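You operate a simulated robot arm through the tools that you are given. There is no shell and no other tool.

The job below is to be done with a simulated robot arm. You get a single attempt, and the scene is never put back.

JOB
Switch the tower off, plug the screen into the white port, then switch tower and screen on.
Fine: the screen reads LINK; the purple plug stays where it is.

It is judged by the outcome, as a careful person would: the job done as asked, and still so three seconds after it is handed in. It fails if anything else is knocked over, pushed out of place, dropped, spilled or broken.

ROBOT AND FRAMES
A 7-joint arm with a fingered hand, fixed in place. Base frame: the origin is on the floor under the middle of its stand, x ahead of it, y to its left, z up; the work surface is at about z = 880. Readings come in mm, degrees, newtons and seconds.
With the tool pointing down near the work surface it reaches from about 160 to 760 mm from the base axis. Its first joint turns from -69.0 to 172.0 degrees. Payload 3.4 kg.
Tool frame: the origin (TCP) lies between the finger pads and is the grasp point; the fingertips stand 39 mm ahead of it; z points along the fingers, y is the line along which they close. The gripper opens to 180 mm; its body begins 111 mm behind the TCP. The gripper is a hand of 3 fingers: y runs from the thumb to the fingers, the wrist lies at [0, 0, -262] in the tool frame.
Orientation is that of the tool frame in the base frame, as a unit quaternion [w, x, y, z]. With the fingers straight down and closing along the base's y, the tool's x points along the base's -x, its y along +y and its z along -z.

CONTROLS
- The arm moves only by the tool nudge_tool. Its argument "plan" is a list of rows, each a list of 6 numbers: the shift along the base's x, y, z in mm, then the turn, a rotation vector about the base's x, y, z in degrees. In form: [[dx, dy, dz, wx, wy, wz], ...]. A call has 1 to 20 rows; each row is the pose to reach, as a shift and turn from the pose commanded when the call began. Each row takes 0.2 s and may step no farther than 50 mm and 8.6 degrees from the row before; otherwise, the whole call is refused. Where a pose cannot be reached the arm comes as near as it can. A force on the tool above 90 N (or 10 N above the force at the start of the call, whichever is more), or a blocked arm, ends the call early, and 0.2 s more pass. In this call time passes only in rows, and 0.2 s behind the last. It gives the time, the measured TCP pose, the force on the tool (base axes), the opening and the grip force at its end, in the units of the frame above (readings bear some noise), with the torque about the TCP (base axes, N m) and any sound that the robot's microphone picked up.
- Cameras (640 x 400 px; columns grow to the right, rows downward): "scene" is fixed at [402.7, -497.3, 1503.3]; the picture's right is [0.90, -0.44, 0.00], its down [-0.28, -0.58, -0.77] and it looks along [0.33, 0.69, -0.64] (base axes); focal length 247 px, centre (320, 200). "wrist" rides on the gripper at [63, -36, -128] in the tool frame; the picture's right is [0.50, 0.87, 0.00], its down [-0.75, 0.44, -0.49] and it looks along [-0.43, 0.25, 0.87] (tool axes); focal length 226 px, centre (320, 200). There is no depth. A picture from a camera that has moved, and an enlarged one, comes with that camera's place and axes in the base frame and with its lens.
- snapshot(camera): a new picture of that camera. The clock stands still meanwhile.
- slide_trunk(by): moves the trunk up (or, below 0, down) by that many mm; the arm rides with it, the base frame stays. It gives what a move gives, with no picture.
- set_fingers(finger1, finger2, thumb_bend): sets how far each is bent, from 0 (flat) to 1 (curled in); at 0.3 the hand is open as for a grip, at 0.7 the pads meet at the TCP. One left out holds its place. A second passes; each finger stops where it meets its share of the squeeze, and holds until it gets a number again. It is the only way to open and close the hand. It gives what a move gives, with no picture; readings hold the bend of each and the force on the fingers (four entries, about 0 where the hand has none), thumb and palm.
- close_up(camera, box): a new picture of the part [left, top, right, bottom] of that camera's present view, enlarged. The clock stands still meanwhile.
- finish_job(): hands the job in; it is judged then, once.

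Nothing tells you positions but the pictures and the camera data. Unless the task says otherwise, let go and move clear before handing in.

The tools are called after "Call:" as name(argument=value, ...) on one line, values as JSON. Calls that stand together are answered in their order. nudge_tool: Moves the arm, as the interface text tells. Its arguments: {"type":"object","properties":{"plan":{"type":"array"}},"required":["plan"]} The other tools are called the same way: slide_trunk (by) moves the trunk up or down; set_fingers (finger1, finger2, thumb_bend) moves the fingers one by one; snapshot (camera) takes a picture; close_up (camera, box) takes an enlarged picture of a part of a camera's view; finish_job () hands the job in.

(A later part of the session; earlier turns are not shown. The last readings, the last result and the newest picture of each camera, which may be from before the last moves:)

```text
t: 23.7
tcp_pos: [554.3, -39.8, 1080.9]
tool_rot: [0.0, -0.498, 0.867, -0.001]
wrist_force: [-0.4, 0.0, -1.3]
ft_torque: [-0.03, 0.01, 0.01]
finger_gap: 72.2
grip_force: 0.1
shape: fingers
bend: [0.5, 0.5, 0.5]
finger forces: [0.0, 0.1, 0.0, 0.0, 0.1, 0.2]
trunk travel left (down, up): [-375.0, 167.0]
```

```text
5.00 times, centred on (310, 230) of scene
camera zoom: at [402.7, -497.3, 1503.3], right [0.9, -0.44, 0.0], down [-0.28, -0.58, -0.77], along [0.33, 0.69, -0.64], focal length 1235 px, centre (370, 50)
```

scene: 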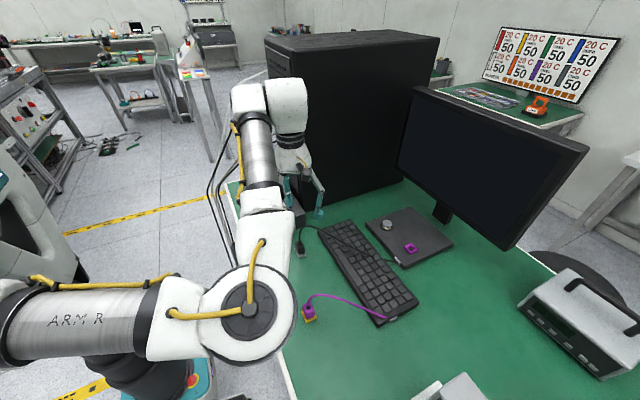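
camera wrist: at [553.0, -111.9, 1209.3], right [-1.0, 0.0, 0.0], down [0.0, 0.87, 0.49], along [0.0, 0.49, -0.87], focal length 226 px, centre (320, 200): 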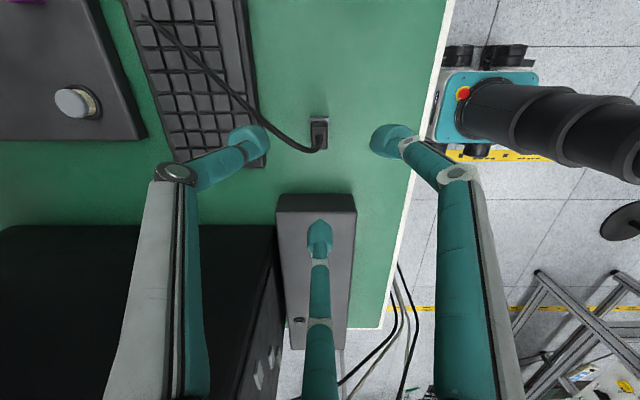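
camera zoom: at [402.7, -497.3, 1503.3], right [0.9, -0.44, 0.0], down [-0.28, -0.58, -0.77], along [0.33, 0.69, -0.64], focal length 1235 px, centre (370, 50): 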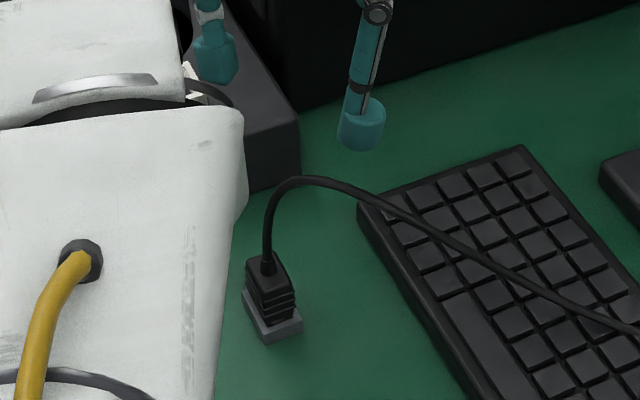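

The plug body is about 20 × 30 mm and within 2 mm of my tool axis. I'll zoom further on the plug from the scene camera to judge its heights.

Call:
close_up(camera="scene", box=[285, 225, 325, 265])

Call:
close_up(camera="scene", box=[290, 290, 330, 330])

```text
10.00 times, centred on (305, 245) of scene
camera zoom: at [402.7, -497.3, 1503.3], right [0.9, -0.44, 0.0], down [-0.28, -0.58, -0.77], along [0.33, 0.69, -0.64], focal length 2470 px, centre (470, -250)
```

zoom: 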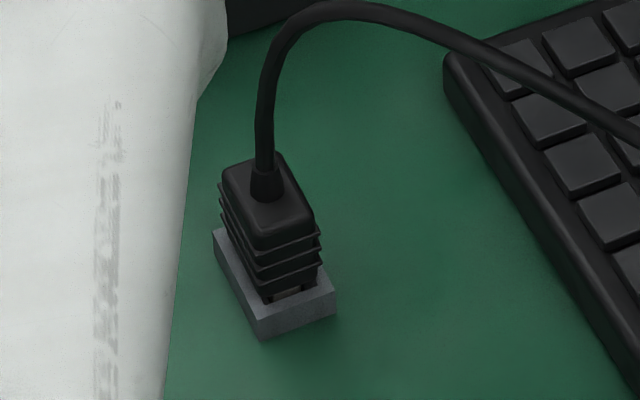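

```text
10.00 times, centred on (310, 310) of scene
camera zoom: at [402.7, -497.3, 1503.3], right [0.9, -0.44, 0.0], down [-0.28, -0.58, -0.77], along [0.33, 0.69, -0.64], focal length 2470 px, centre (420, -900)
```

zoom: 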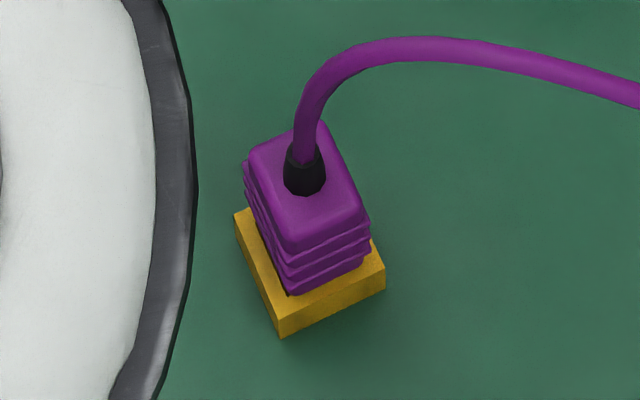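

The cable rises from the plug to roughly z ≈ 1000 and leaves toward its socket at about -33°, which is where the thumb is now. I'll pick a different yaw. First I want the tower's front face located precisely, to know my clearance at the white port.

Call:
close_up(camera="wrist", box=[180, 180, 380, 400])

Call:
close_up(camera="wrist", box=[120, 0, 420, 180])

```text
1.82 times, centred on (280, 290) of wrist
camera zoom: at [553.0, -111.9, 1209.3], right [-1.0, 0.0, 0.0], down [0.0, 0.87, 0.49], along [0.0, 0.49, -0.87], focal length 411 px, centre (393, 36)
```

zoom: 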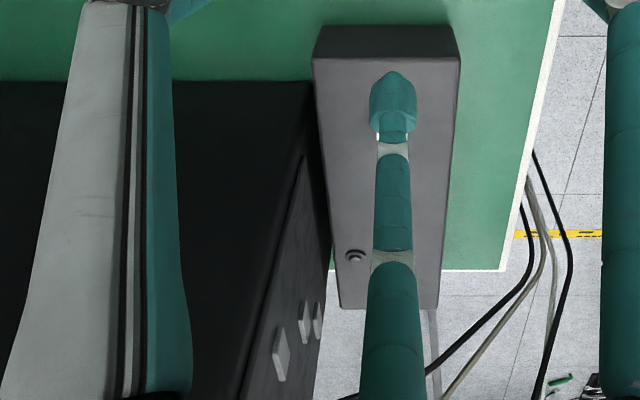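

```text
2.13 times, centred on (270, 90) of wrist
camera zoom: at [553.0, -111.9, 1209.3], right [-1.0, 0.0, 0.0], down [0.0, 0.87, 0.49], along [0.0, 0.49, -0.87], focal length 482 px, centre (427, 435)
```

zoom: 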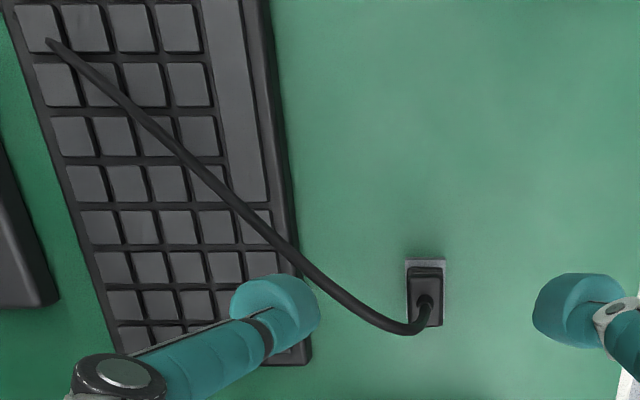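

Here is what I now have: tower front face at x ≈ 631, plug body at z ≈ 895–922, holder top at z ≈ 888, and cable peak at z ≈ 1014 heading -33°. Turning to yaw 0 (thumb on -y, fingers at ±x) puts the cable in an open gap, and it leaves about 13 mm to the tower at the port. I'll do that turn now.

Call:
nudge_tool(plan=[[0, 0, 0, 0, 0, -7.5], [0, 0, 0, 0, 0, -15], [0, 0, 0, 0, 0, -22.5], [0, 0, 0, 0, 0, -30], [0, 0, 0, 0, 0, -37.5], [0, 0, 0, 0, 0, -45], [0, 0, 0, 0, 0, -52.5], [0, 0, 0, 0, 0, -60]])

Call:
snapshot(camera="wrist")

Call:
close_up(camera="wrist", box=[240, 70, 400, 180])

Call:
snapshot(camera="scene")

```text
t: 25.5
tcp_pos: [554.1, -38.6, 1080.0]
tool_rot: [-0.001, 0.003, 1.0, -0.001]
wrist_force: [-0.6, 1.0, 1.0]
ft_torque: [0.01, -0.03, 0.01]
finger_gap: 72.3
grip_force: 0.1
shape: fingers
bend: [0.5, 0.5, 0.5]
finger forces: [0.0, 0.0, 0.0, 0.0, 0.0, 0.0]
trunk travel left (down, up): [-375.0, 167.0]
```

```text
taken
camera wrist: at [491.2, -74.3, 1208.5], right [-0.5, 0.87, 0.0], down [0.76, 0.43, 0.49], along [0.43, 0.24, -0.87], focal length 226 px, centre (320, 200)
```

wrist: 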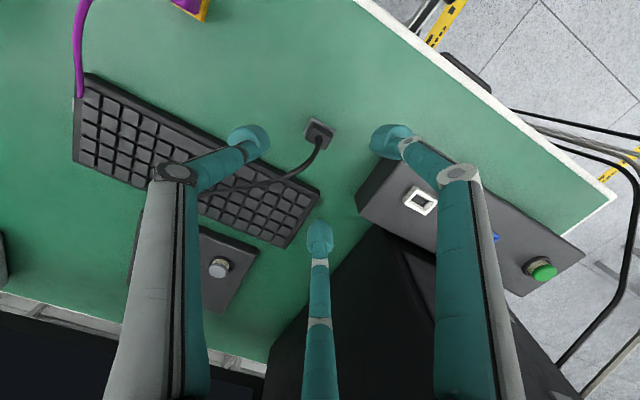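

```text
3.64 times, centred on (320, 125) of wrist
camera zoom: at [491.2, -74.3, 1208.5], right [-0.5, 0.87, 0.0], down [0.76, 0.43, 0.49], along [0.43, 0.24, -0.87], focal length 822 px, centre (320, 473)
```

zoom: 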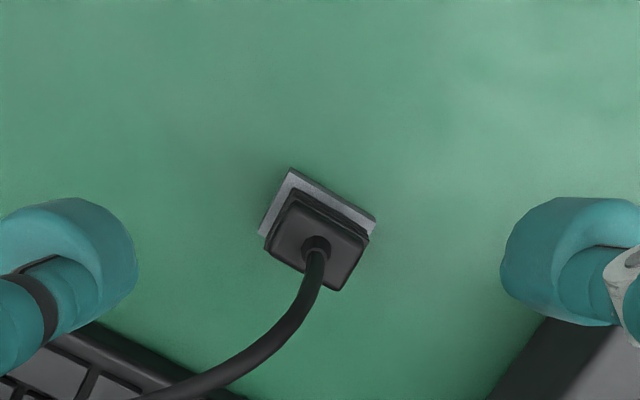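

```text
taken
```

scene: 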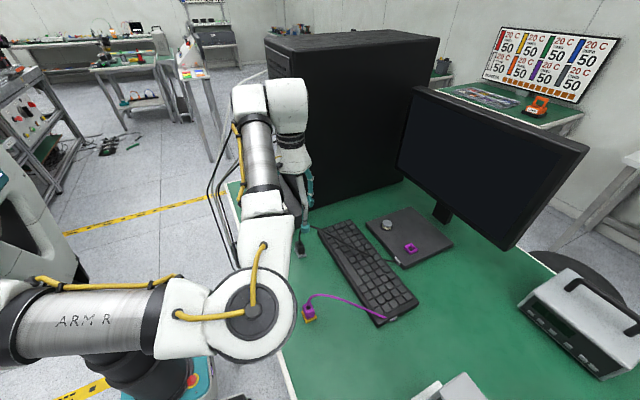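

The cable now runs through the open gap between the thumb and the +x finger. I'll apply the small correction and descend partway, then check.

Call:
nudge_tool(plan=[[-0.8, -1.8, -20, 0, 0, 0], [-0.8, -1.8, -45, 0, 0, 0], [-0.8, -1.8, -70, 0, 0, 0], [-0.8, -1.8, -95, 0, 0, 0]])

Call:
snapshot(camera="wrist")

Call:
close_up(camera="scene", box=[270, 170, 350, 280])

```text
t: 26.5
tcp_pos: [553.1, -41.5, 984.0]
tool_rot: [-0.002, 0.002, 1.0, -0.001]
wrist_force: [-0.9, -0.2, -0.5]
ft_torque: [-0.03, -0.02, 0.0]
finger_gap: 72.5
grip_force: 0.1
shape: fingers
bend: [0.5, 0.5, 0.5]
finger forces: [0.0, 0.1, 0.1, 0.0, 0.0, 0.1]
trunk travel left (down, up): [-375.0, 167.0]
```

```text
taken
camera wrist: at [490.0, -76.1, 1113.1], right [-0.5, 0.87, 0.0], down [0.76, 0.43, 0.49], along [0.42, 0.24, -0.87], focal length 226 px, centre (320, 200)
```

wrist: 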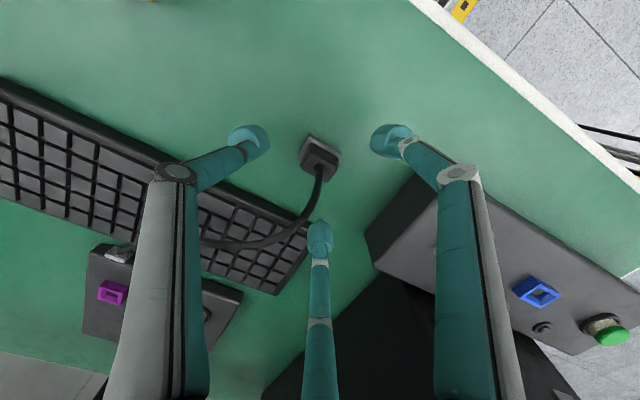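

```text
3.64 times, centred on (310, 225) of scene
camera zoom: at [402.7, -497.3, 1503.3], right [0.9, -0.44, 0.0], down [-0.28, -0.58, -0.77], along [0.33, 0.69, -0.64], focal length 898 px, centre (356, 109)
```

zoom: 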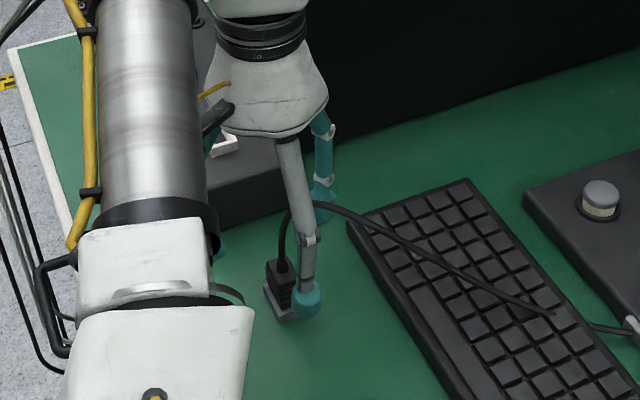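

Everything looks clear. I'll zoom once more to check centring over the plug before the final descent.

Call:
close_up(camera="wrist", box=[220, 100, 420, 225])

```text
3.20 times, centred on (320, 162) of wrist
camera zoom: at [490.0, -76.1, 1113.1], right [-0.5, 0.87, 0.0], down [0.76, 0.43, 0.49], along [0.42, 0.24, -0.87], focal length 723 px, centre (320, 320)
```

zoom: 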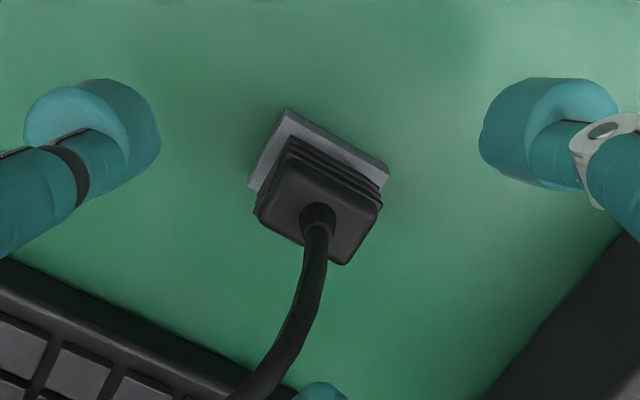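

It's centred within 1 mm. I'll descend to grasp height now.

Call:
nudge_tool(plan=[[-0.4, -0.6, -15, 0, 0, 0], [-0.4, -0.6, -30, 0, 0, 0], [-0.4, -0.6, -40, 0, 0, 0], [-0.4, -0.6, -46, 0, 0, 0]])

Call:
snapshot(camera="wrist")

Call:
close_up(camera="scene", box=[270, 190, 350, 280])

```text
t: 27.5
tcp_pos: [553.0, -41.2, 939.0]
tool_rot: [-0.001, 0.001, 1.0, -0.001]
wrist_force: [0.1, -0.1, 0.2]
ft_torque: [0.01, 0.05, 0.04]
finger_gap: 72.2
grip_force: 0.2
shape: fingers
bend: [0.5, 0.5, 0.5]
finger forces: [0.0, 0.0, 0.0, 0.0, 0.0, 0.0]
trunk travel left (down, up): [-375.0, 167.0]
```

```text
taken
camera wrist: at [489.8, -77.2, 1067.9], right [-0.5, 0.87, 0.0], down [0.76, 0.43, 0.49], along [0.43, 0.24, -0.87], focal length 226 px, centre (320, 200)
```

wrist: 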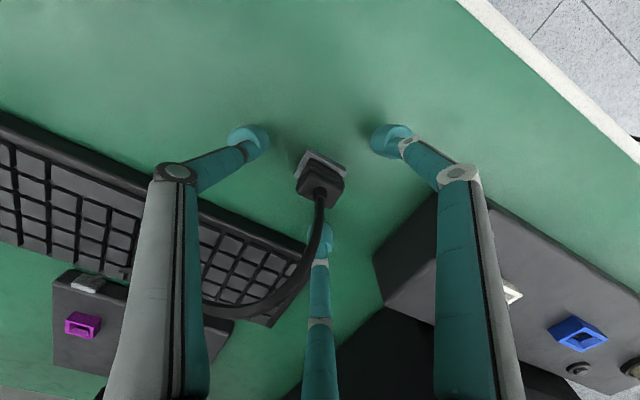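

```text
4.44 times, centred on (310, 235) of scene
camera zoom: at [402.7, -497.3, 1503.3], right [0.9, -0.44, 0.0], down [-0.28, -0.58, -0.77], along [0.33, 0.69, -0.64], focal length 1098 px, centre (364, 44)
```

zoom: 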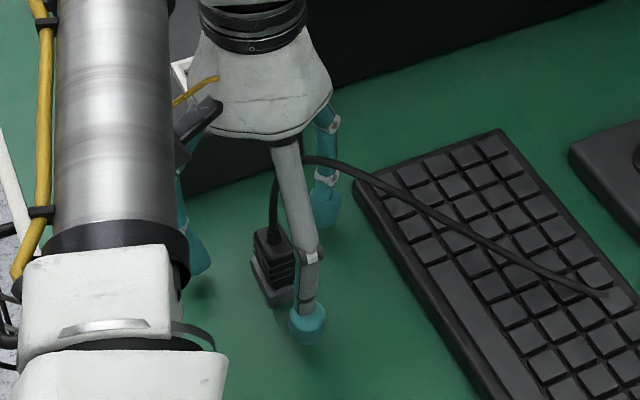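

The hand is well placed around the plug. I'll close to near contact first, then squeeze.

Call:
set_fingers(finger1=0.62, finger2=0.62, thumb_bend=0.6)

Call:
close_up(camera="wrist", box=[220, 110, 420, 250])

```text
t: 28.5
tcp_pos: [552.6, -41.2, 940.0]
tool_rot: [-0.002, 0.002, 1.0, -0.001]
wrist_force: [-0.5, -0.7, 0.3]
ft_torque: [0.02, 0.01, 0.0]
finger_gap: 30.6
grip_force: 0.1
shape: fingers
bend: [0.62, 0.62, 0.6]
finger forces: [0.1, 0.0, 0.0, 0.0, 0.0, 0.2]
trunk travel left (down, up): [-375.0, 167.0]
```

```text
2.86 times, centred on (320, 180) of wrist
camera zoom: at [489.8, -77.1, 1068.1], right [-0.5, 0.87, 0.0], down [0.76, 0.43, 0.49], along [0.42, 0.24, -0.87], focal length 646 px, centre (320, 257)
```

zoom: 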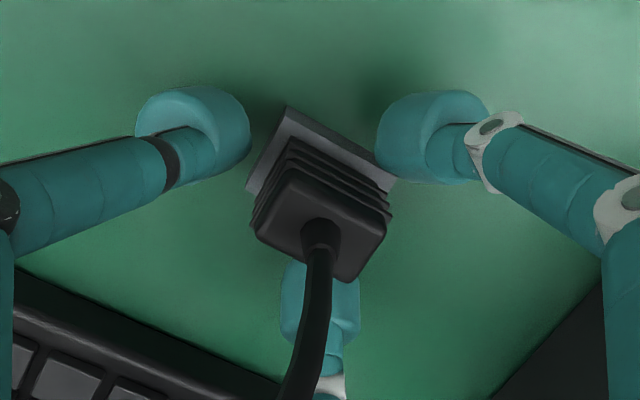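

All three fingertips bracket the plug. I'll squeeze now.

Call:
set_fingers(finger1=0.72, finger2=0.72, thumb_bend=0.72)

Call:
close_up(camera="wrist", box=[220, 110, 420, 250])

Call:
close_up(camera="scene", box=[270, 190, 350, 280])

```text
t: 29.5
tcp_pos: [553.6, -43.4, 938.4]
tool_rot: [-0.002, 0.002, 1.0, -0.001]
wrist_force: [1.1, -3.8, -5.1]
ft_torque: [-0.18, -0.05, -0.01]
finger_gap: 11.5
grip_force: 11.2
shape: fingers
bend: [0.69, 0.67, 0.66]
finger forces: [5.1, 6.6, 0.0, 0.0, 10.4, 0.0]
trunk travel left (down, up): [-375.0, 167.0]
```

```text
2.86 times, centred on (320, 180) of wrist
camera zoom: at [490.2, -77.8, 1067.6], right [-0.5, 0.87, 0.0], down [0.76, 0.43, 0.49], along [0.42, 0.24, -0.87], focal length 646 px, centre (320, 257)
```

zoom: 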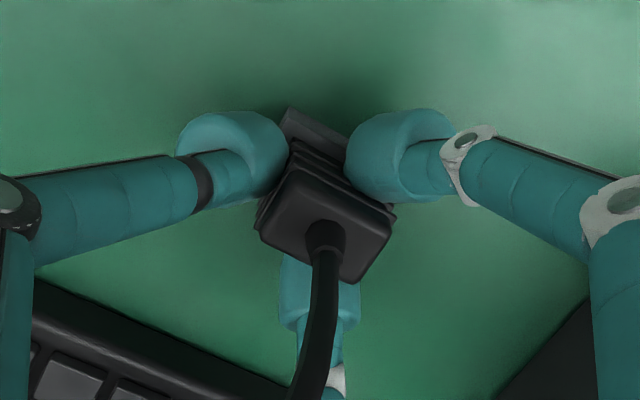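

```text
4.44 times, centred on (310, 235) of scene
camera zoom: at [402.7, -497.3, 1503.3], right [0.9, -0.44, 0.0], down [-0.28, -0.58, -0.77], along [0.33, 0.69, -0.64], focal length 1098 px, centre (364, 44)
```

zoom: 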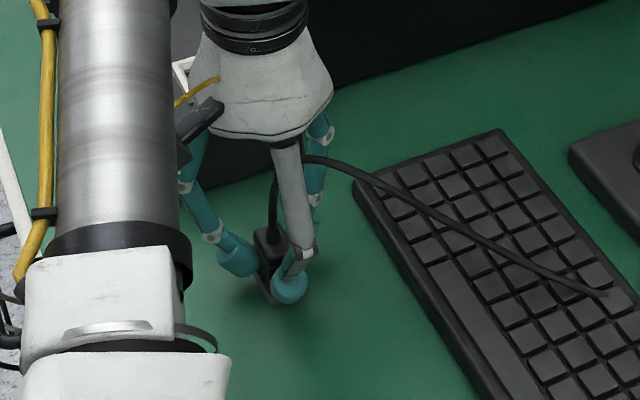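

The grip reads 11 N, but the fingers closed further than a 20 mm body should allow, so I want to check exactly what they're holding.

Call:
close_up(camera="wrist", box=[270, 135, 370, 205])

Call:
close_up(camera="scene", box=[285, 225, 325, 265])

```text
5.71 times, centred on (320, 170) of wrist
camera zoom: at [490.2, -77.8, 1067.6], right [-0.5, 0.87, 0.0], down [0.76, 0.43, 0.49], along [0.42, 0.24, -0.87], focal length 1292 px, centre (320, 371)
```

zoom: 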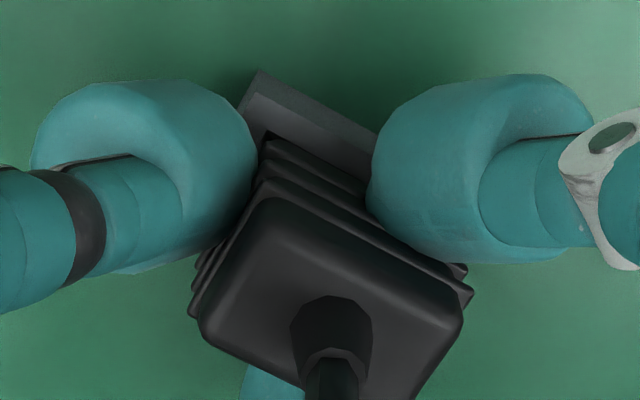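

```text
10.00 times, centred on (305, 245) of scene
camera zoom: at [402.7, -497.3, 1503.3], right [0.9, -0.44, 0.0], down [-0.28, -0.58, -0.77], along [0.33, 0.69, -0.64], focal length 2470 px, centre (470, -250)
```

zoom: 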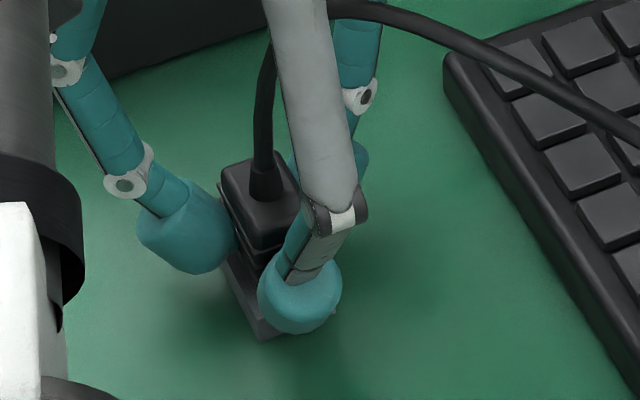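

The fingertips are around the ridged body and the plug has barely moved. I'll lift slowly, then check it comes with the hand.

Call:
nudge_tool(plan=[[0, 0, 3, 0, 0, 0], [0, 0, 6, 0, 0, 0], [0, 0, 10, 0, 0, 0], [0, 0, 14, 0, 0, 0]])

Call:
close_up(camera="wrist", box=[220, 110, 420, 250])

Call:
close_up(camera="scene", box=[285, 225, 325, 265])

```text
t: 30.5
tcp_pos: [553.3, -40.3, 952.9]
tool_rot: [-0.001, 0.001, 1.0, -0.001]
wrist_force: [-0.5, 0.9, -0.2]
ft_torque: [0.01, 0.04, 0.01]
finger_gap: 10.5
grip_force: 10.9
shape: fingers
bend: [0.69, 0.67, 0.67]
finger forces: [6.0, 7.0, 0.0, 0.0, 8.5, 0.0]
trunk travel left (down, up): [-375.0, 167.0]
```

```text
2.86 times, centred on (320, 180) of wrist
camera zoom: at [489.8, -76.6, 1081.3], right [-0.5, 0.87, 0.0], down [0.76, 0.43, 0.49], along [0.42, 0.24, -0.87], focal length 646 px, centre (320, 257)
```

zoom: 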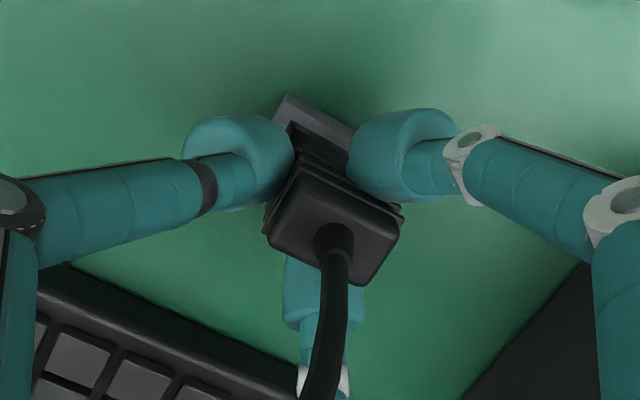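

```text
10.00 times, centred on (305, 245) of scene
camera zoom: at [402.7, -497.3, 1503.3], right [0.9, -0.44, 0.0], down [-0.28, -0.58, -0.77], along [0.33, 0.69, -0.64], focal length 2470 px, centre (470, -250)
```

zoom: 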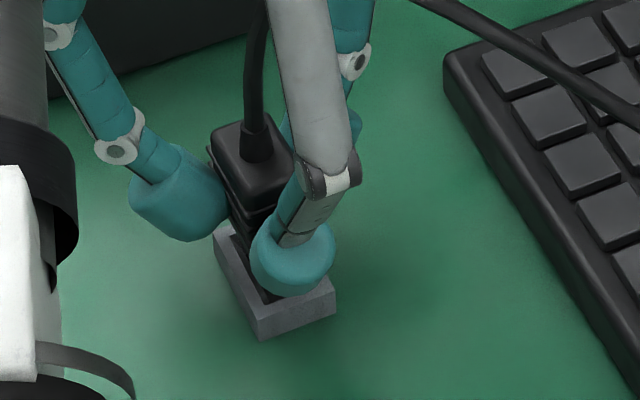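

The plug is rising with the hand and the holder stays put. I'll lift further until the plug is clearly out.

Call:
nudge_tool(plan=[[0, 0, 8, 0, 0, 0], [0, 0, 18, 0, 0, 0], [0, 0, 30, 0, 0, 0], [0, 0, 45, 0, 0, 0], [0, 0, 60, 0, 0, 0]])

Call:
close_up(camera="wrist", box=[220, 90, 420, 230])

Call:
close_up(camera="scene", box=[270, 180, 350, 270])

Call:
snapshot(camera="scene")

```text
t: 31.7
tcp_pos: [553.2, -41.7, 1014.3]
tool_rot: [-0.001, 0.002, 1.0, -0.001]
wrist_force: [0.3, 0.0, -0.3]
ft_torque: [0.01, 0.0, 0.02]
finger_gap: 10.2
grip_force: 10.8
shape: fingers
bend: [0.69, 0.67, 0.67]
finger forces: [6.1, 6.9, 0.1, 0.0, 8.5, 0.0]
trunk travel left (down, up): [-375.0, 167.0]
```

```text
2.86 times, centred on (320, 160) of wrist
camera zoom: at [489.8, -76.9, 1142.2], right [-0.5, 0.87, 0.0], down [0.76, 0.43, 0.49], along [0.43, 0.24, -0.87], focal length 646 px, centre (320, 314)
```

zoom: 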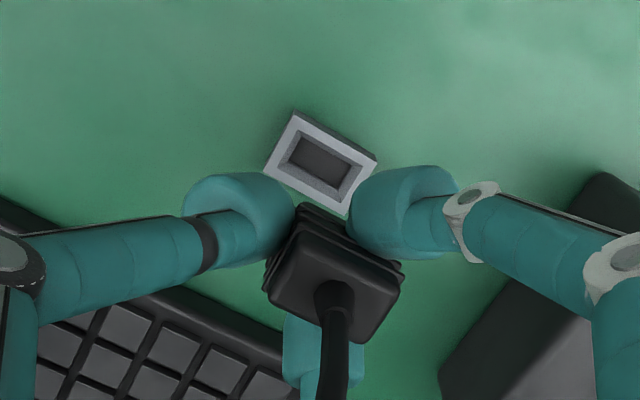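

```text
4.44 times, centred on (310, 225) of scene
camera zoom: at [402.7, -497.3, 1503.3], right [0.9, -0.44, 0.0], down [-0.28, -0.58, -0.77], along [0.33, 0.69, -0.64], focal length 1098 px, centre (364, 89)
```

zoom: 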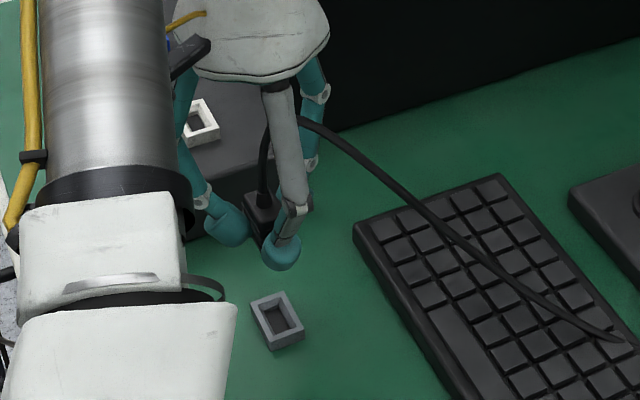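

```text
taken
```

scene: 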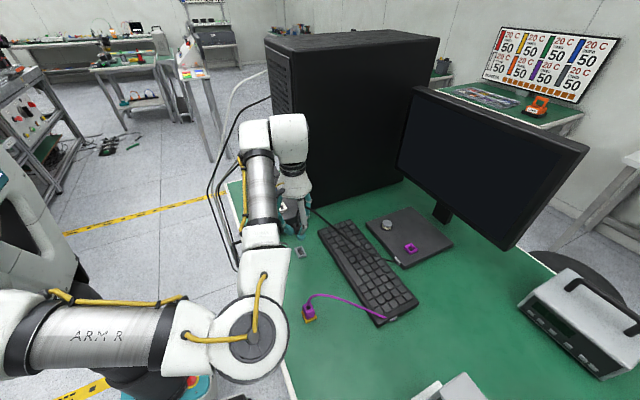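

The plug is out and held, and the empty holder hasn't moved. I'll zoom in to see how the plug sits in the fingers, including tilt, offset and its tongue.

Call:
close_up(camera="wrist", box=[275, 115, 375, 185])

Call:
close_up(camera="scene", box=[280, 200, 320, 250])

```text
5.71 times, centred on (325, 150) of wrist
camera zoom: at [489.8, -76.9, 1142.2], right [-0.5, 0.87, 0.0], down [0.76, 0.43, 0.49], along [0.43, 0.24, -0.87], focal length 1292 px, centre (291, 486)
```

zoom: 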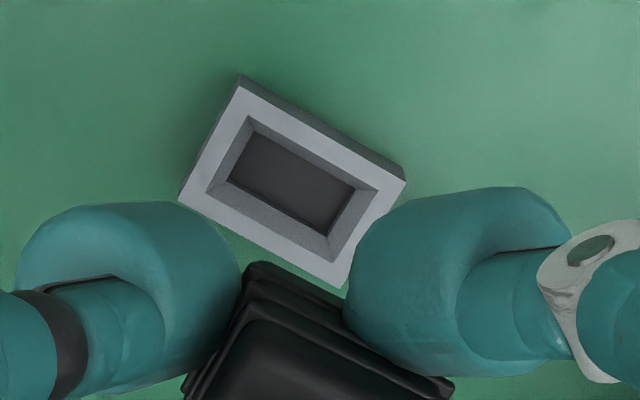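

```text
8.00 times, centred on (300, 225) of scene
camera zoom: at [402.7, -497.3, 1503.3], right [0.9, -0.44, 0.0], down [-0.28, -0.58, -0.77], along [0.33, 0.69, -0.64], focal length 1976 px, centre (480, 0)
```

zoom: 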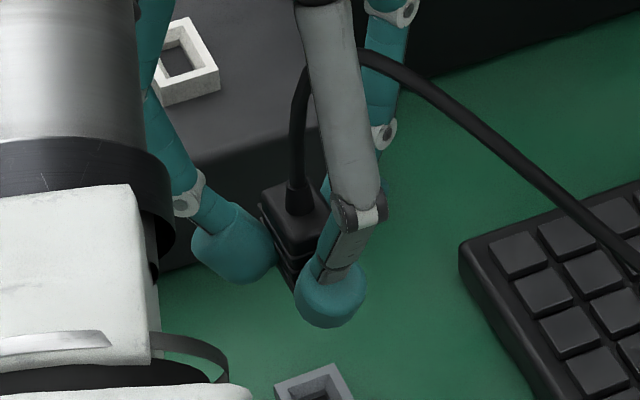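

The holder, and presumably the ports, has a chamfered funnel opening, which gives some tolerance. I'll use the holder's appearance at this height as my alignment reference. Now I'll raise the plug and carry it across toward the white port.

Call:
nudge_tool(plan=[[0, 0, 25, 0, 0, 0], [0, 0, 50, 0, 0, 0], [0, 10, 72, 0, 0, 0], [0, 40, 78, 0, 0, 0], [0, 75, 78, 0, 0, 0], [0, 110, 78, 0, 0, 0], [0, 140, 78, 0, 0, 0]])

Call:
snapshot(camera="wrist")

Call:
snapshot(camera="scene")

```text
t: 33.3
tcp_pos: [553.2, 98.2, 1090.9]
tool_rot: [-0.002, 0.002, 1.0, -0.002]
wrist_force: [-0.7, 0.1, -0.2]
ft_torque: [-0.02, 0.01, -0.01]
finger_gap: 10.4
grip_force: 10.5
shape: fingers
bend: [0.69, 0.67, 0.67]
finger forces: [5.9, 6.8, 0.0, 0.0, 8.5, 0.1]
trunk travel left (down, up): [-375.0, 167.0]
```

```text
taken
camera wrist: at [489.9, 62.7, 1218.6], right [-0.5, 0.87, 0.0], down [0.76, 0.43, 0.49], along [0.43, 0.24, -0.87], focal length 226 px, centre (320, 200)
```

wrist: 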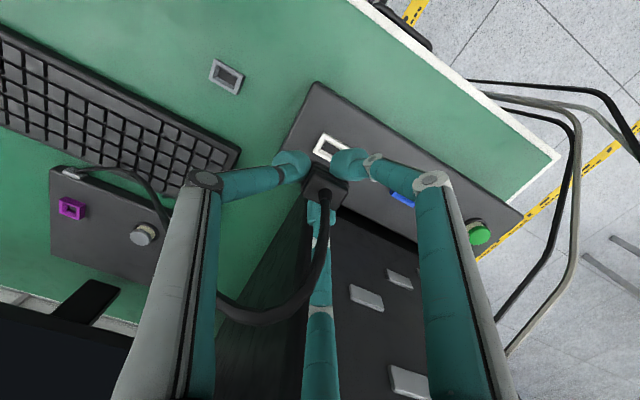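

```text
taken
```

scene: 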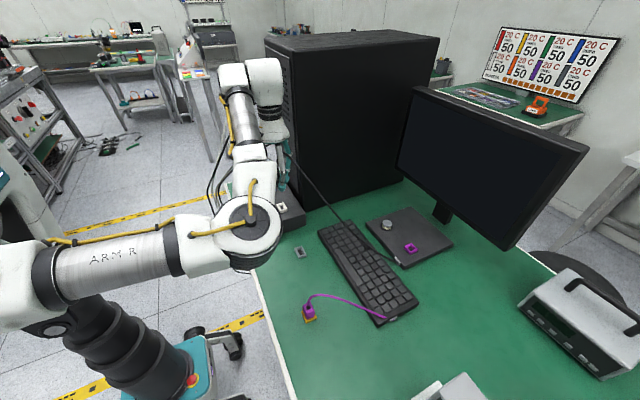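

I'm above the port area now and the port is visible past the fingertips. I'll zoom in to compare it with the holder reference.

Call:
close_up(camera="wrist", box=[275, 115, 375, 185])

Call:
close_up(camera="scene", box=[250, 110, 330, 220])

```text
5.71 times, centred on (325, 150) of wrist
camera zoom: at [489.9, 62.7, 1218.6], right [-0.5, 0.87, 0.0], down [0.76, 0.43, 0.49], along [0.43, 0.24, -0.87], focal length 1292 px, centre (291, 486)
```

zoom: 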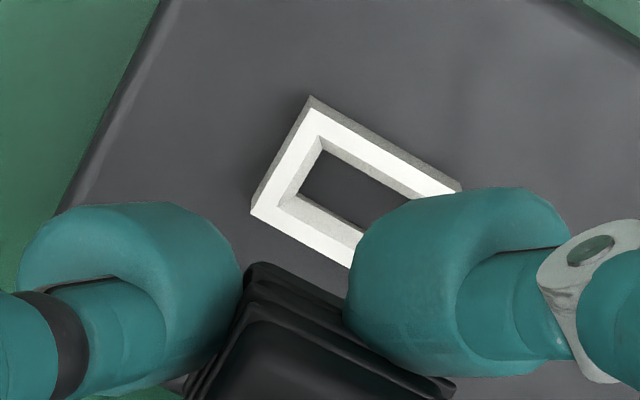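

```text
3.64 times, centred on (290, 165) of scene
camera zoom: at [402.7, -497.3, 1503.3], right [0.9, -0.44, 0.0], down [-0.28, -0.58, -0.77], along [0.33, 0.69, -0.64], focal length 898 px, centre (429, 327)
```

zoom: 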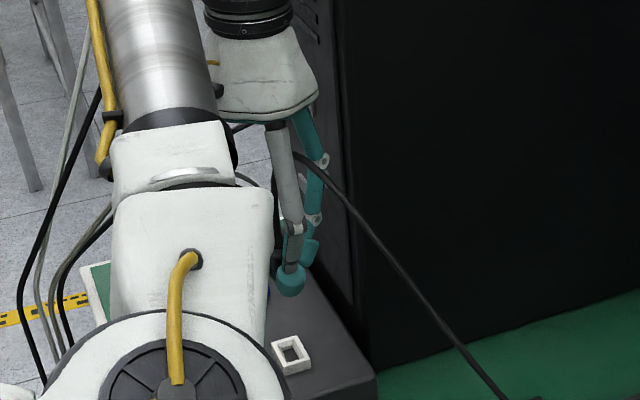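

The port's edges nearly match the reference. About 15 mm more in +y will centre it and show the whole port, so I'll make that move and re-measure.

Call:
nudge_tool(plan=[[0, 8, 0, 0, 0, 0], [0, 15, 0, 0, 0, 0]])

Call:
close_up(camera="wrist", box=[275, 115, 375, 185])

Call:
snapshot(camera="wrist")

```text
t: 33.9
tcp_pos: [554.3, 114.3, 1090.7]
tool_rot: [-0.001, 0.002, 1.0, -0.002]
wrist_force: [0.2, -1.0, -0.6]
ft_torque: [-0.01, -0.01, -0.03]
finger_gap: 10.4
grip_force: 10.3
shape: fingers
bend: [0.69, 0.67, 0.67]
finger forces: [5.9, 6.8, 0.1, 0.0, 8.4, 0.0]
trunk travel left (down, up): [-375.0, 167.0]
```

```text
5.71 times, centred on (325, 150) of wrist
camera zoom: at [490.5, 78.3, 1218.9], right [-0.5, 0.87, 0.0], down [0.76, 0.43, 0.49], along [0.42, 0.24, -0.87], focal length 1292 px, centre (291, 486)
```

zoom: 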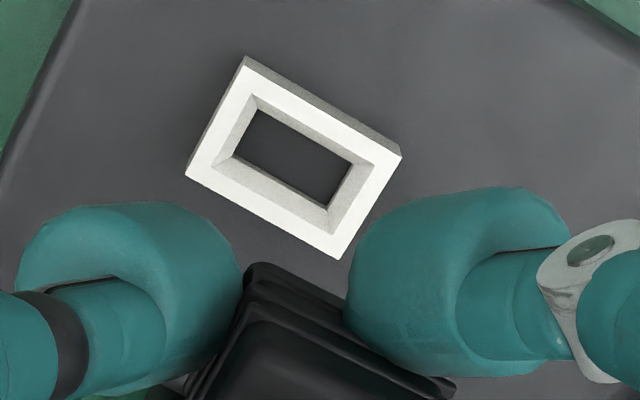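

```text
taken
camera wrist: at [490.5, 78.3, 1218.9], right [-0.5, 0.87, 0.0], down [0.76, 0.43, 0.49], along [0.42, 0.24, -0.87], focal length 226 px, centre (320, 200)
```

wrist: 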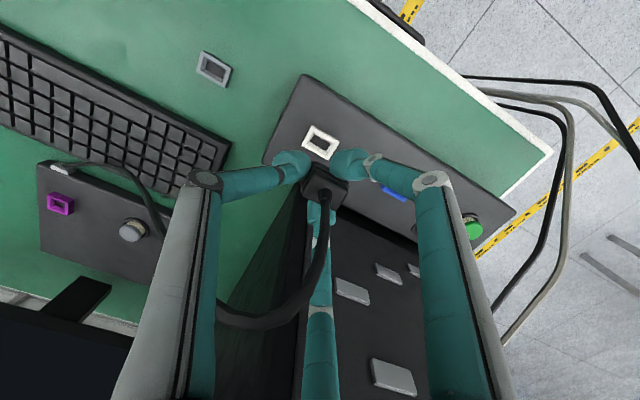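

The port's top comes out at z ≈ 953, the same size as the holder, and within about 1.5 mm of the reference alignment. I'll check the plug's in-hand shift using the same crop I took before gripping.

Call:
close_up(camera="wrist", box=[220, 110, 420, 250])

Call:
close_up(camera="wrist", box=[290, 140, 370, 200])

```text
2.86 times, centred on (320, 180) of wrist
camera zoom: at [490.5, 78.3, 1218.9], right [-0.5, 0.87, 0.0], down [0.76, 0.43, 0.49], along [0.42, 0.24, -0.87], focal length 646 px, centre (320, 257)
```

zoom: 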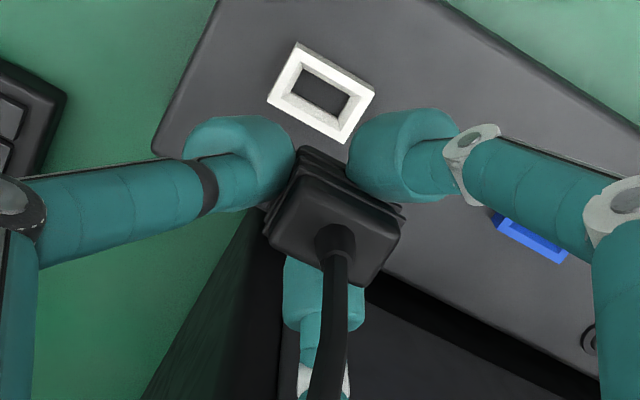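

```text
6.67 times, centred on (330, 170) of wrist
camera zoom: at [490.5, 78.3, 1218.9], right [-0.5, 0.87, 0.0], down [0.76, 0.43, 0.49], along [0.42, 0.24, -0.87], focal length 1507 px, centre (253, 400)
```

zoom: 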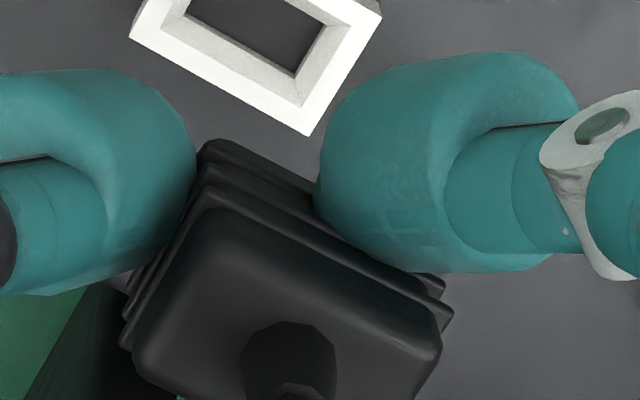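

The plug sits untilted, about 4 mm toward +y in the hand, so the correction is roughly (+0.8, -3.7) mm. I'll apply it and descend partway, then recheck before the funnel.

Call:
nudge_tool(plan=[[0.8, -3.7, -10, 0, 0, 0], [0.8, -3.7, -25, 0, 0, 0], [0.8, -3.7, -40, 0, 0, 0], [0.8, -3.7, -52, 0, 0, 0], [0.8, -3.7, -60, 0, 0, 0]])

Call:
close_up(camera="wrist", box=[260, 110, 380, 200])

Call:
close_up(camera="scene", box=[255, 160, 315, 220])

Call:
snapshot(camera="wrist")

```text
t: 35.1
tcp_pos: [554.7, 108.1, 1031.8]
tool_rot: [-0.001, 0.002, 1.0, -0.001]
wrist_force: [0.0, 0.3, 0.8]
ft_torque: [-0.01, 0.02, 0.05]
finger_gap: 10.3
grip_force: 10.9
shape: fingers
bend: [0.69, 0.67, 0.67]
finger forces: [6.0, 6.8, 0.1, 0.0, 8.3, 0.0]
trunk travel left (down, up): [-375.0, 167.0]
```

```text
4.44 times, centred on (320, 155) of wrist
camera zoom: at [490.5, 74.0, 1160.2], right [-0.5, 0.87, 0.0], down [0.76, 0.43, 0.49], along [0.43, 0.24, -0.87], focal length 1005 px, centre (320, 400)
```

zoom: 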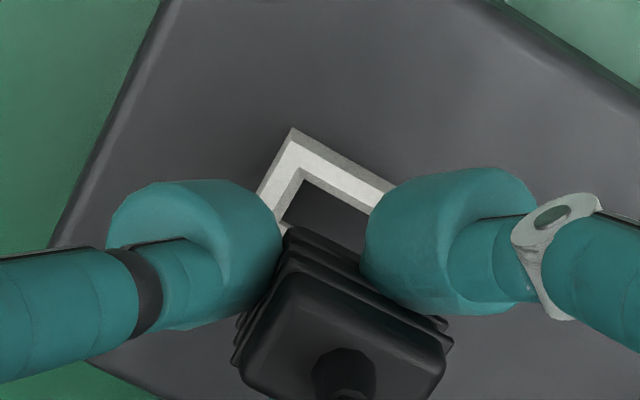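

```text
6.67 times, centred on (285, 190) of scene
camera zoom: at [402.7, -497.3, 1503.3], right [0.9, -0.44, 0.0], down [-0.28, -0.58, -0.77], along [0.33, 0.69, -0.64], focal length 1646 px, centre (553, 267)
```

zoom: 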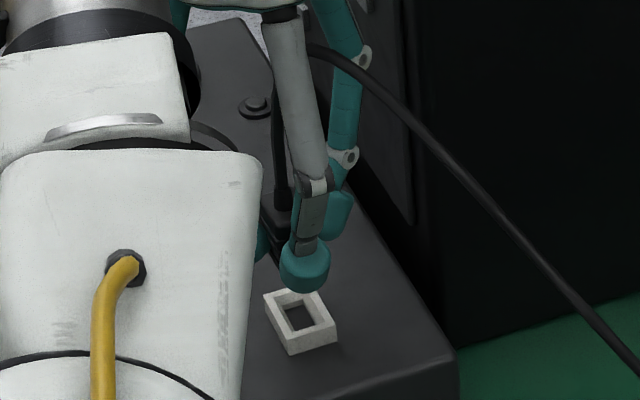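

```text
taken
camera wrist: at [490.5, 74.0, 1160.2], right [-0.5, 0.87, 0.0], down [0.76, 0.43, 0.49], along [0.43, 0.24, -0.87], focal length 226 px, centre (320, 200)
```

wrist: 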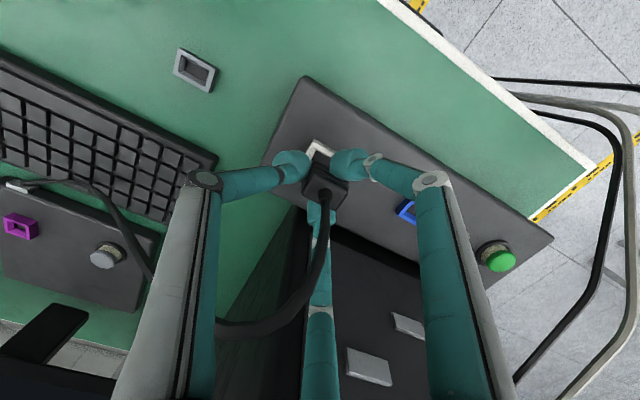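

I'm still above the funnel and roughly aligned. I'll add a small correction of (+0.4, +0.8) mm and creep down, watching force.

Call:
nudge_tool(plan=[[0.4, 0.8, -3, 0, 0, 0], [0.4, 0.8, -6, 0, 0, 0], [0.4, 0.8, -10, 0, 0, 0]])

Call:
close_up(camera="wrist", box=[270, 120, 370, 190])

```text
t: 35.9
tcp_pos: [554.7, 110.7, 1021.5]
tool_rot: [-0.001, 0.002, 1.0, -0.001]
wrist_force: [0.0, -1.1, 0.8]
ft_torque: [0.0, -0.01, 0.0]
finger_gap: 10.4
grip_force: 11.0
shape: fingers
bend: [0.69, 0.67, 0.67]
finger forces: [6.0, 6.9, 0.0, 0.1, 8.4, 0.0]
trunk travel left (down, up): [-375.0, 167.0]
```

```text
5.71 times, centred on (320, 155) of wrist
camera zoom: at [491.3, 75.8, 1149.7], right [-0.5, 0.87, 0.0], down [0.76, 0.43, 0.49], along [0.42, 0.24, -0.87], focal length 1292 px, centre (320, 457)
```

zoom: 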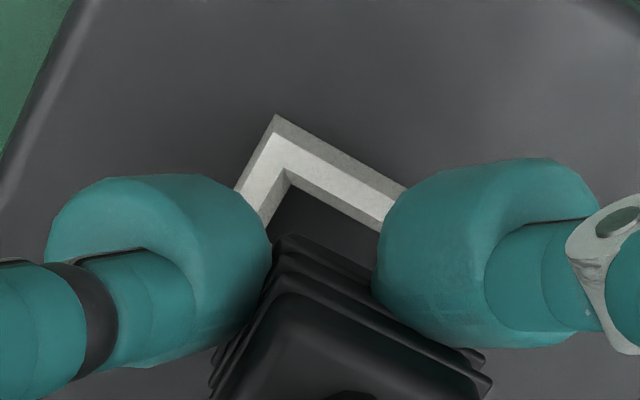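

The alignment looks consistent with how the plug sat in its holder. I'll keep lowering in small steps.

Call:
nudge_tool(plan=[[-0.3, 0, -2, 0, 0, 0], [-0.3, 0, -4, 0, 0, 0]])

```text
t: 36.5
tcp_pos: [553.2, 111.9, 1018.2]
tool_rot: [-0.001, 0.002, 1.0, -0.001]
wrist_force: [-0.7, 1.0, -0.5]
ft_torque: [0.0, -0.01, -0.02]
finger_gap: 10.7
grip_force: 10.6
shape: fingers
bend: [0.69, 0.67, 0.67]
finger forces: [6.0, 6.7, 0.1, 0.0, 8.3, 0.0]
trunk travel left (down, up): [-375.0, 167.0]
```

Call:
nudge_tool(plan=[[0, 0, -2, 0, 0, 0], [0, 0, -4, 0, 0, 0]])

Call:
close_up(camera="wrist", box=[270, 120, 370, 190])

```text
t: 37.1
tcp_pos: [553.3, 111.2, 1013.3]
tool_rot: [-0.002, 0.002, 1.0, -0.002]
wrist_force: [0.0, 0.5, -0.3]
ft_torque: [0.0, 0.02, 0.04]
finger_gap: 10.4
grip_force: 10.2
shape: fingers
bend: [0.69, 0.67, 0.67]
finger forces: [6.1, 6.8, 0.1, 0.0, 8.3, 0.0]
trunk travel left (down, up): [-375.0, 167.0]
```

```text
5.71 times, centred on (320, 155) of wrist
camera zoom: at [490.2, 75.4, 1141.8], right [-0.5, 0.87, 0.0], down [0.76, 0.43, 0.49], along [0.42, 0.24, -0.87], focal length 1292 px, centre (320, 457)
```

zoom: 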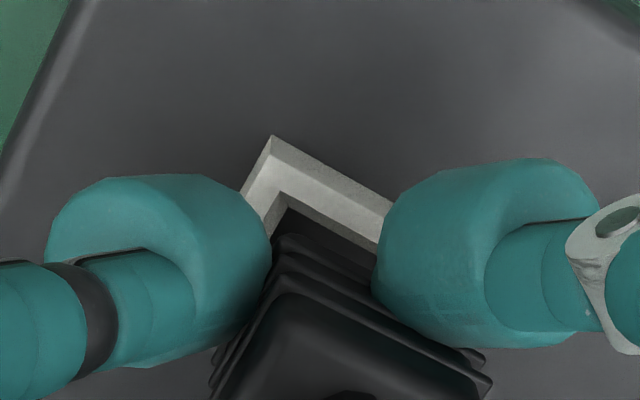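

Comparing the plug's lower ridge with the port corner suggests the lower end leans about 1.5 mm to image right. I'll correct by (+0.65, -1.15) mm and keep lowering gently.

Call:
nudge_tool(plan=[[0.65, -1.15, 0, 0, 0, 0], [0.65, -1.15, -2, 0, 0, 0], [0.65, -1.15, -4, 0, 0, 0]])

Call:
close_up(camera="wrist", box=[270, 120, 370, 190])

```text
t: 37.9
tcp_pos: [554.1, 110.4, 1008.4]
tool_rot: [-0.001, 0.001, 1.0, 0.0]
wrist_force: [-0.5, -0.4, -0.4]
ft_torque: [-0.06, 0.0, 0.0]
finger_gap: 10.3
grip_force: 10.5
shape: fingers
bend: [0.69, 0.67, 0.67]
finger forces: [6.0, 6.8, 0.0, 0.0, 8.3, 0.1]
trunk travel left (down, up): [-375.0, 167.0]
```

```text
5.71 times, centred on (320, 155) of wrist
camera zoom: at [491.3, 74.0, 1137.6], right [-0.5, 0.87, 0.0], down [0.76, 0.43, 0.49], along [0.43, 0.24, -0.87], focal length 1292 px, centre (320, 457)
```

zoom: 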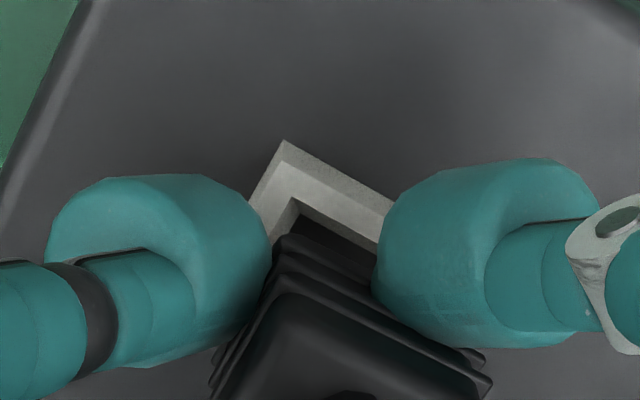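

The port corner and ridge now line up as they did in the holder. I'll continue down.

Call:
nudge_tool(plan=[[0, 0, -1.5, 0, 0, 0], [0, 0, -3, 0, 0, 0]])

```text
t: 38.5
tcp_pos: [555.1, 111.0, 1005.9]
tool_rot: [-0.001, 0.001, 1.0, -0.001]
wrist_force: [0.3, 0.2, -0.5]
ft_torque: [0.0, 0.04, -0.01]
finger_gap: 10.2
grip_force: 10.2
shape: fingers
bend: [0.69, 0.67, 0.67]
finger forces: [6.0, 6.9, 0.0, 0.0, 8.2, 0.1]
trunk travel left (down, up): [-375.0, 167.0]
```

Call:
nudge_tool(plan=[[0, 0, -1.5, 0, 0, 0], [0, 0, -3, 0, 0, 0]])

Call:
close_up(camera="wrist", box=[270, 120, 370, 190])

```text
t: 39.1
tcp_pos: [554.3, 109.7, 1003.8]
tool_rot: [-0.001, 0.003, 1.0, -0.001]
wrist_force: [-0.4, 0.6, 0.0]
ft_torque: [0.01, -0.01, 0.01]
finger_gap: 10.5
grip_force: 10.5
shape: fingers
bend: [0.69, 0.67, 0.67]
finger forces: [6.1, 6.8, 0.0, 0.0, 8.2, 0.0]
trunk travel left (down, up): [-375.0, 167.0]
```

```text
5.71 times, centred on (320, 155) of wrist
camera zoom: at [491.0, 74.0, 1131.2], right [-0.5, 0.87, 0.0], down [0.76, 0.43, 0.49], along [0.42, 0.24, -0.87], focal length 1292 px, centre (320, 457)
```

zoom: 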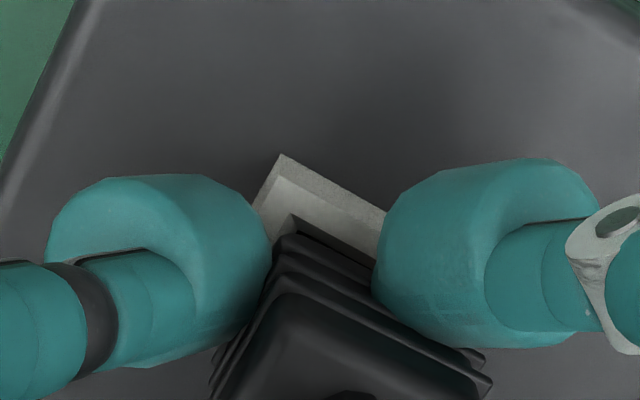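

No contact force yet and the tongue looks to be entering the funnel. I'll continue.

Call:
nudge_tool(plan=[[0, 0, -1, 0, 0, 0], [0, 0, -2, 0, 0, 0]])

```text
t: 39.7
tcp_pos: [553.2, 109.2, 1000.6]
tool_rot: [0.0, 0.001, 1.0, -0.001]
wrist_force: [0.4, 0.3, 1.8]
ft_torque: [0.03, 0.0, 0.01]
finger_gap: 10.1
grip_force: 10.6
shape: fingers
bend: [0.69, 0.67, 0.67]
finger forces: [6.3, 7.1, 0.0, 0.0, 8.4, 0.0]
trunk travel left (down, up): [-375.0, 167.0]
```

Call:
nudge_tool(plan=[[0, 0, -1, 0, 0, 0], [0, 0, -2, 0, 0, 0]])

Call:
close_up(camera="wrist", box=[270, 120, 370, 190])

```text
t: 40.3
tcp_pos: [554.7, 111.1, 1001.0]
tool_rot: [-0.002, 0.002, 1.0, -0.001]
wrist_force: [0.2, -0.7, 3.8]
ft_torque: [0.04, -0.04, 0.02]
finger_gap: 10.2
grip_force: 11.3
shape: fingers
bend: [0.69, 0.68, 0.67]
finger forces: [6.3, 7.3, 0.0, 0.1, 8.8, 0.1]
trunk travel left (down, up): [-375.0, 167.0]
```

```text
5.71 times, centred on (320, 155) of wrist
camera zoom: at [490.9, 73.7, 1127.7], right [-0.5, 0.87, 0.0], down [0.76, 0.43, 0.49], along [0.43, 0.24, -0.87], focal length 1292 px, centre (320, 457)
```

zoom: 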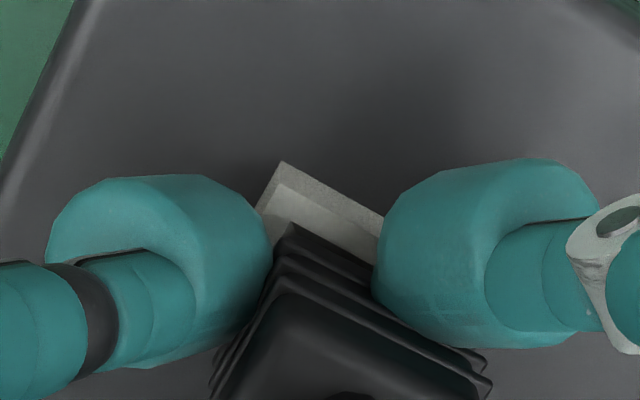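

Resistance is starting at 3.8 N. I'll press a little further, step by step.

Call:
nudge_tool(plan=[[0, 0, -1, 0, 0, 0], [0, 0, -2, 0, 0, 0]])

Call:
close_up(camera="wrist", box=[270, 120, 370, 190])

```text
t: 40.9
tcp_pos: [553.8, 109.6, 998.4]
tool_rot: [-0.001, 0.001, 1.0, -0.001]
wrist_force: [1.0, -0.3, 6.8]
ft_torque: [0.05, -0.01, -0.01]
finger_gap: 9.9
grip_force: 11.7
shape: fingers
bend: [0.7, 0.68, 0.68]
finger forces: [6.4, 7.7, 0.0, 0.1, 9.0, 0.0]
trunk travel left (down, up): [-375.0, 167.0]
```

```text
5.71 times, centred on (320, 155) of wrist
camera zoom: at [490.5, 73.8, 1126.2], right [-0.5, 0.87, 0.0], down [0.76, 0.43, 0.49], along [0.43, 0.24, -0.87], focal length 1292 px, centre (320, 457)
```

zoom: 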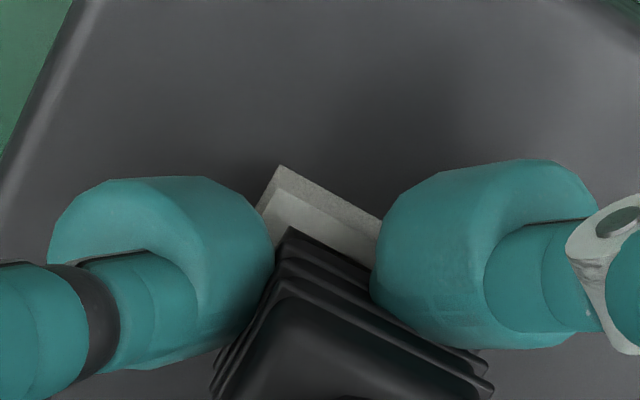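

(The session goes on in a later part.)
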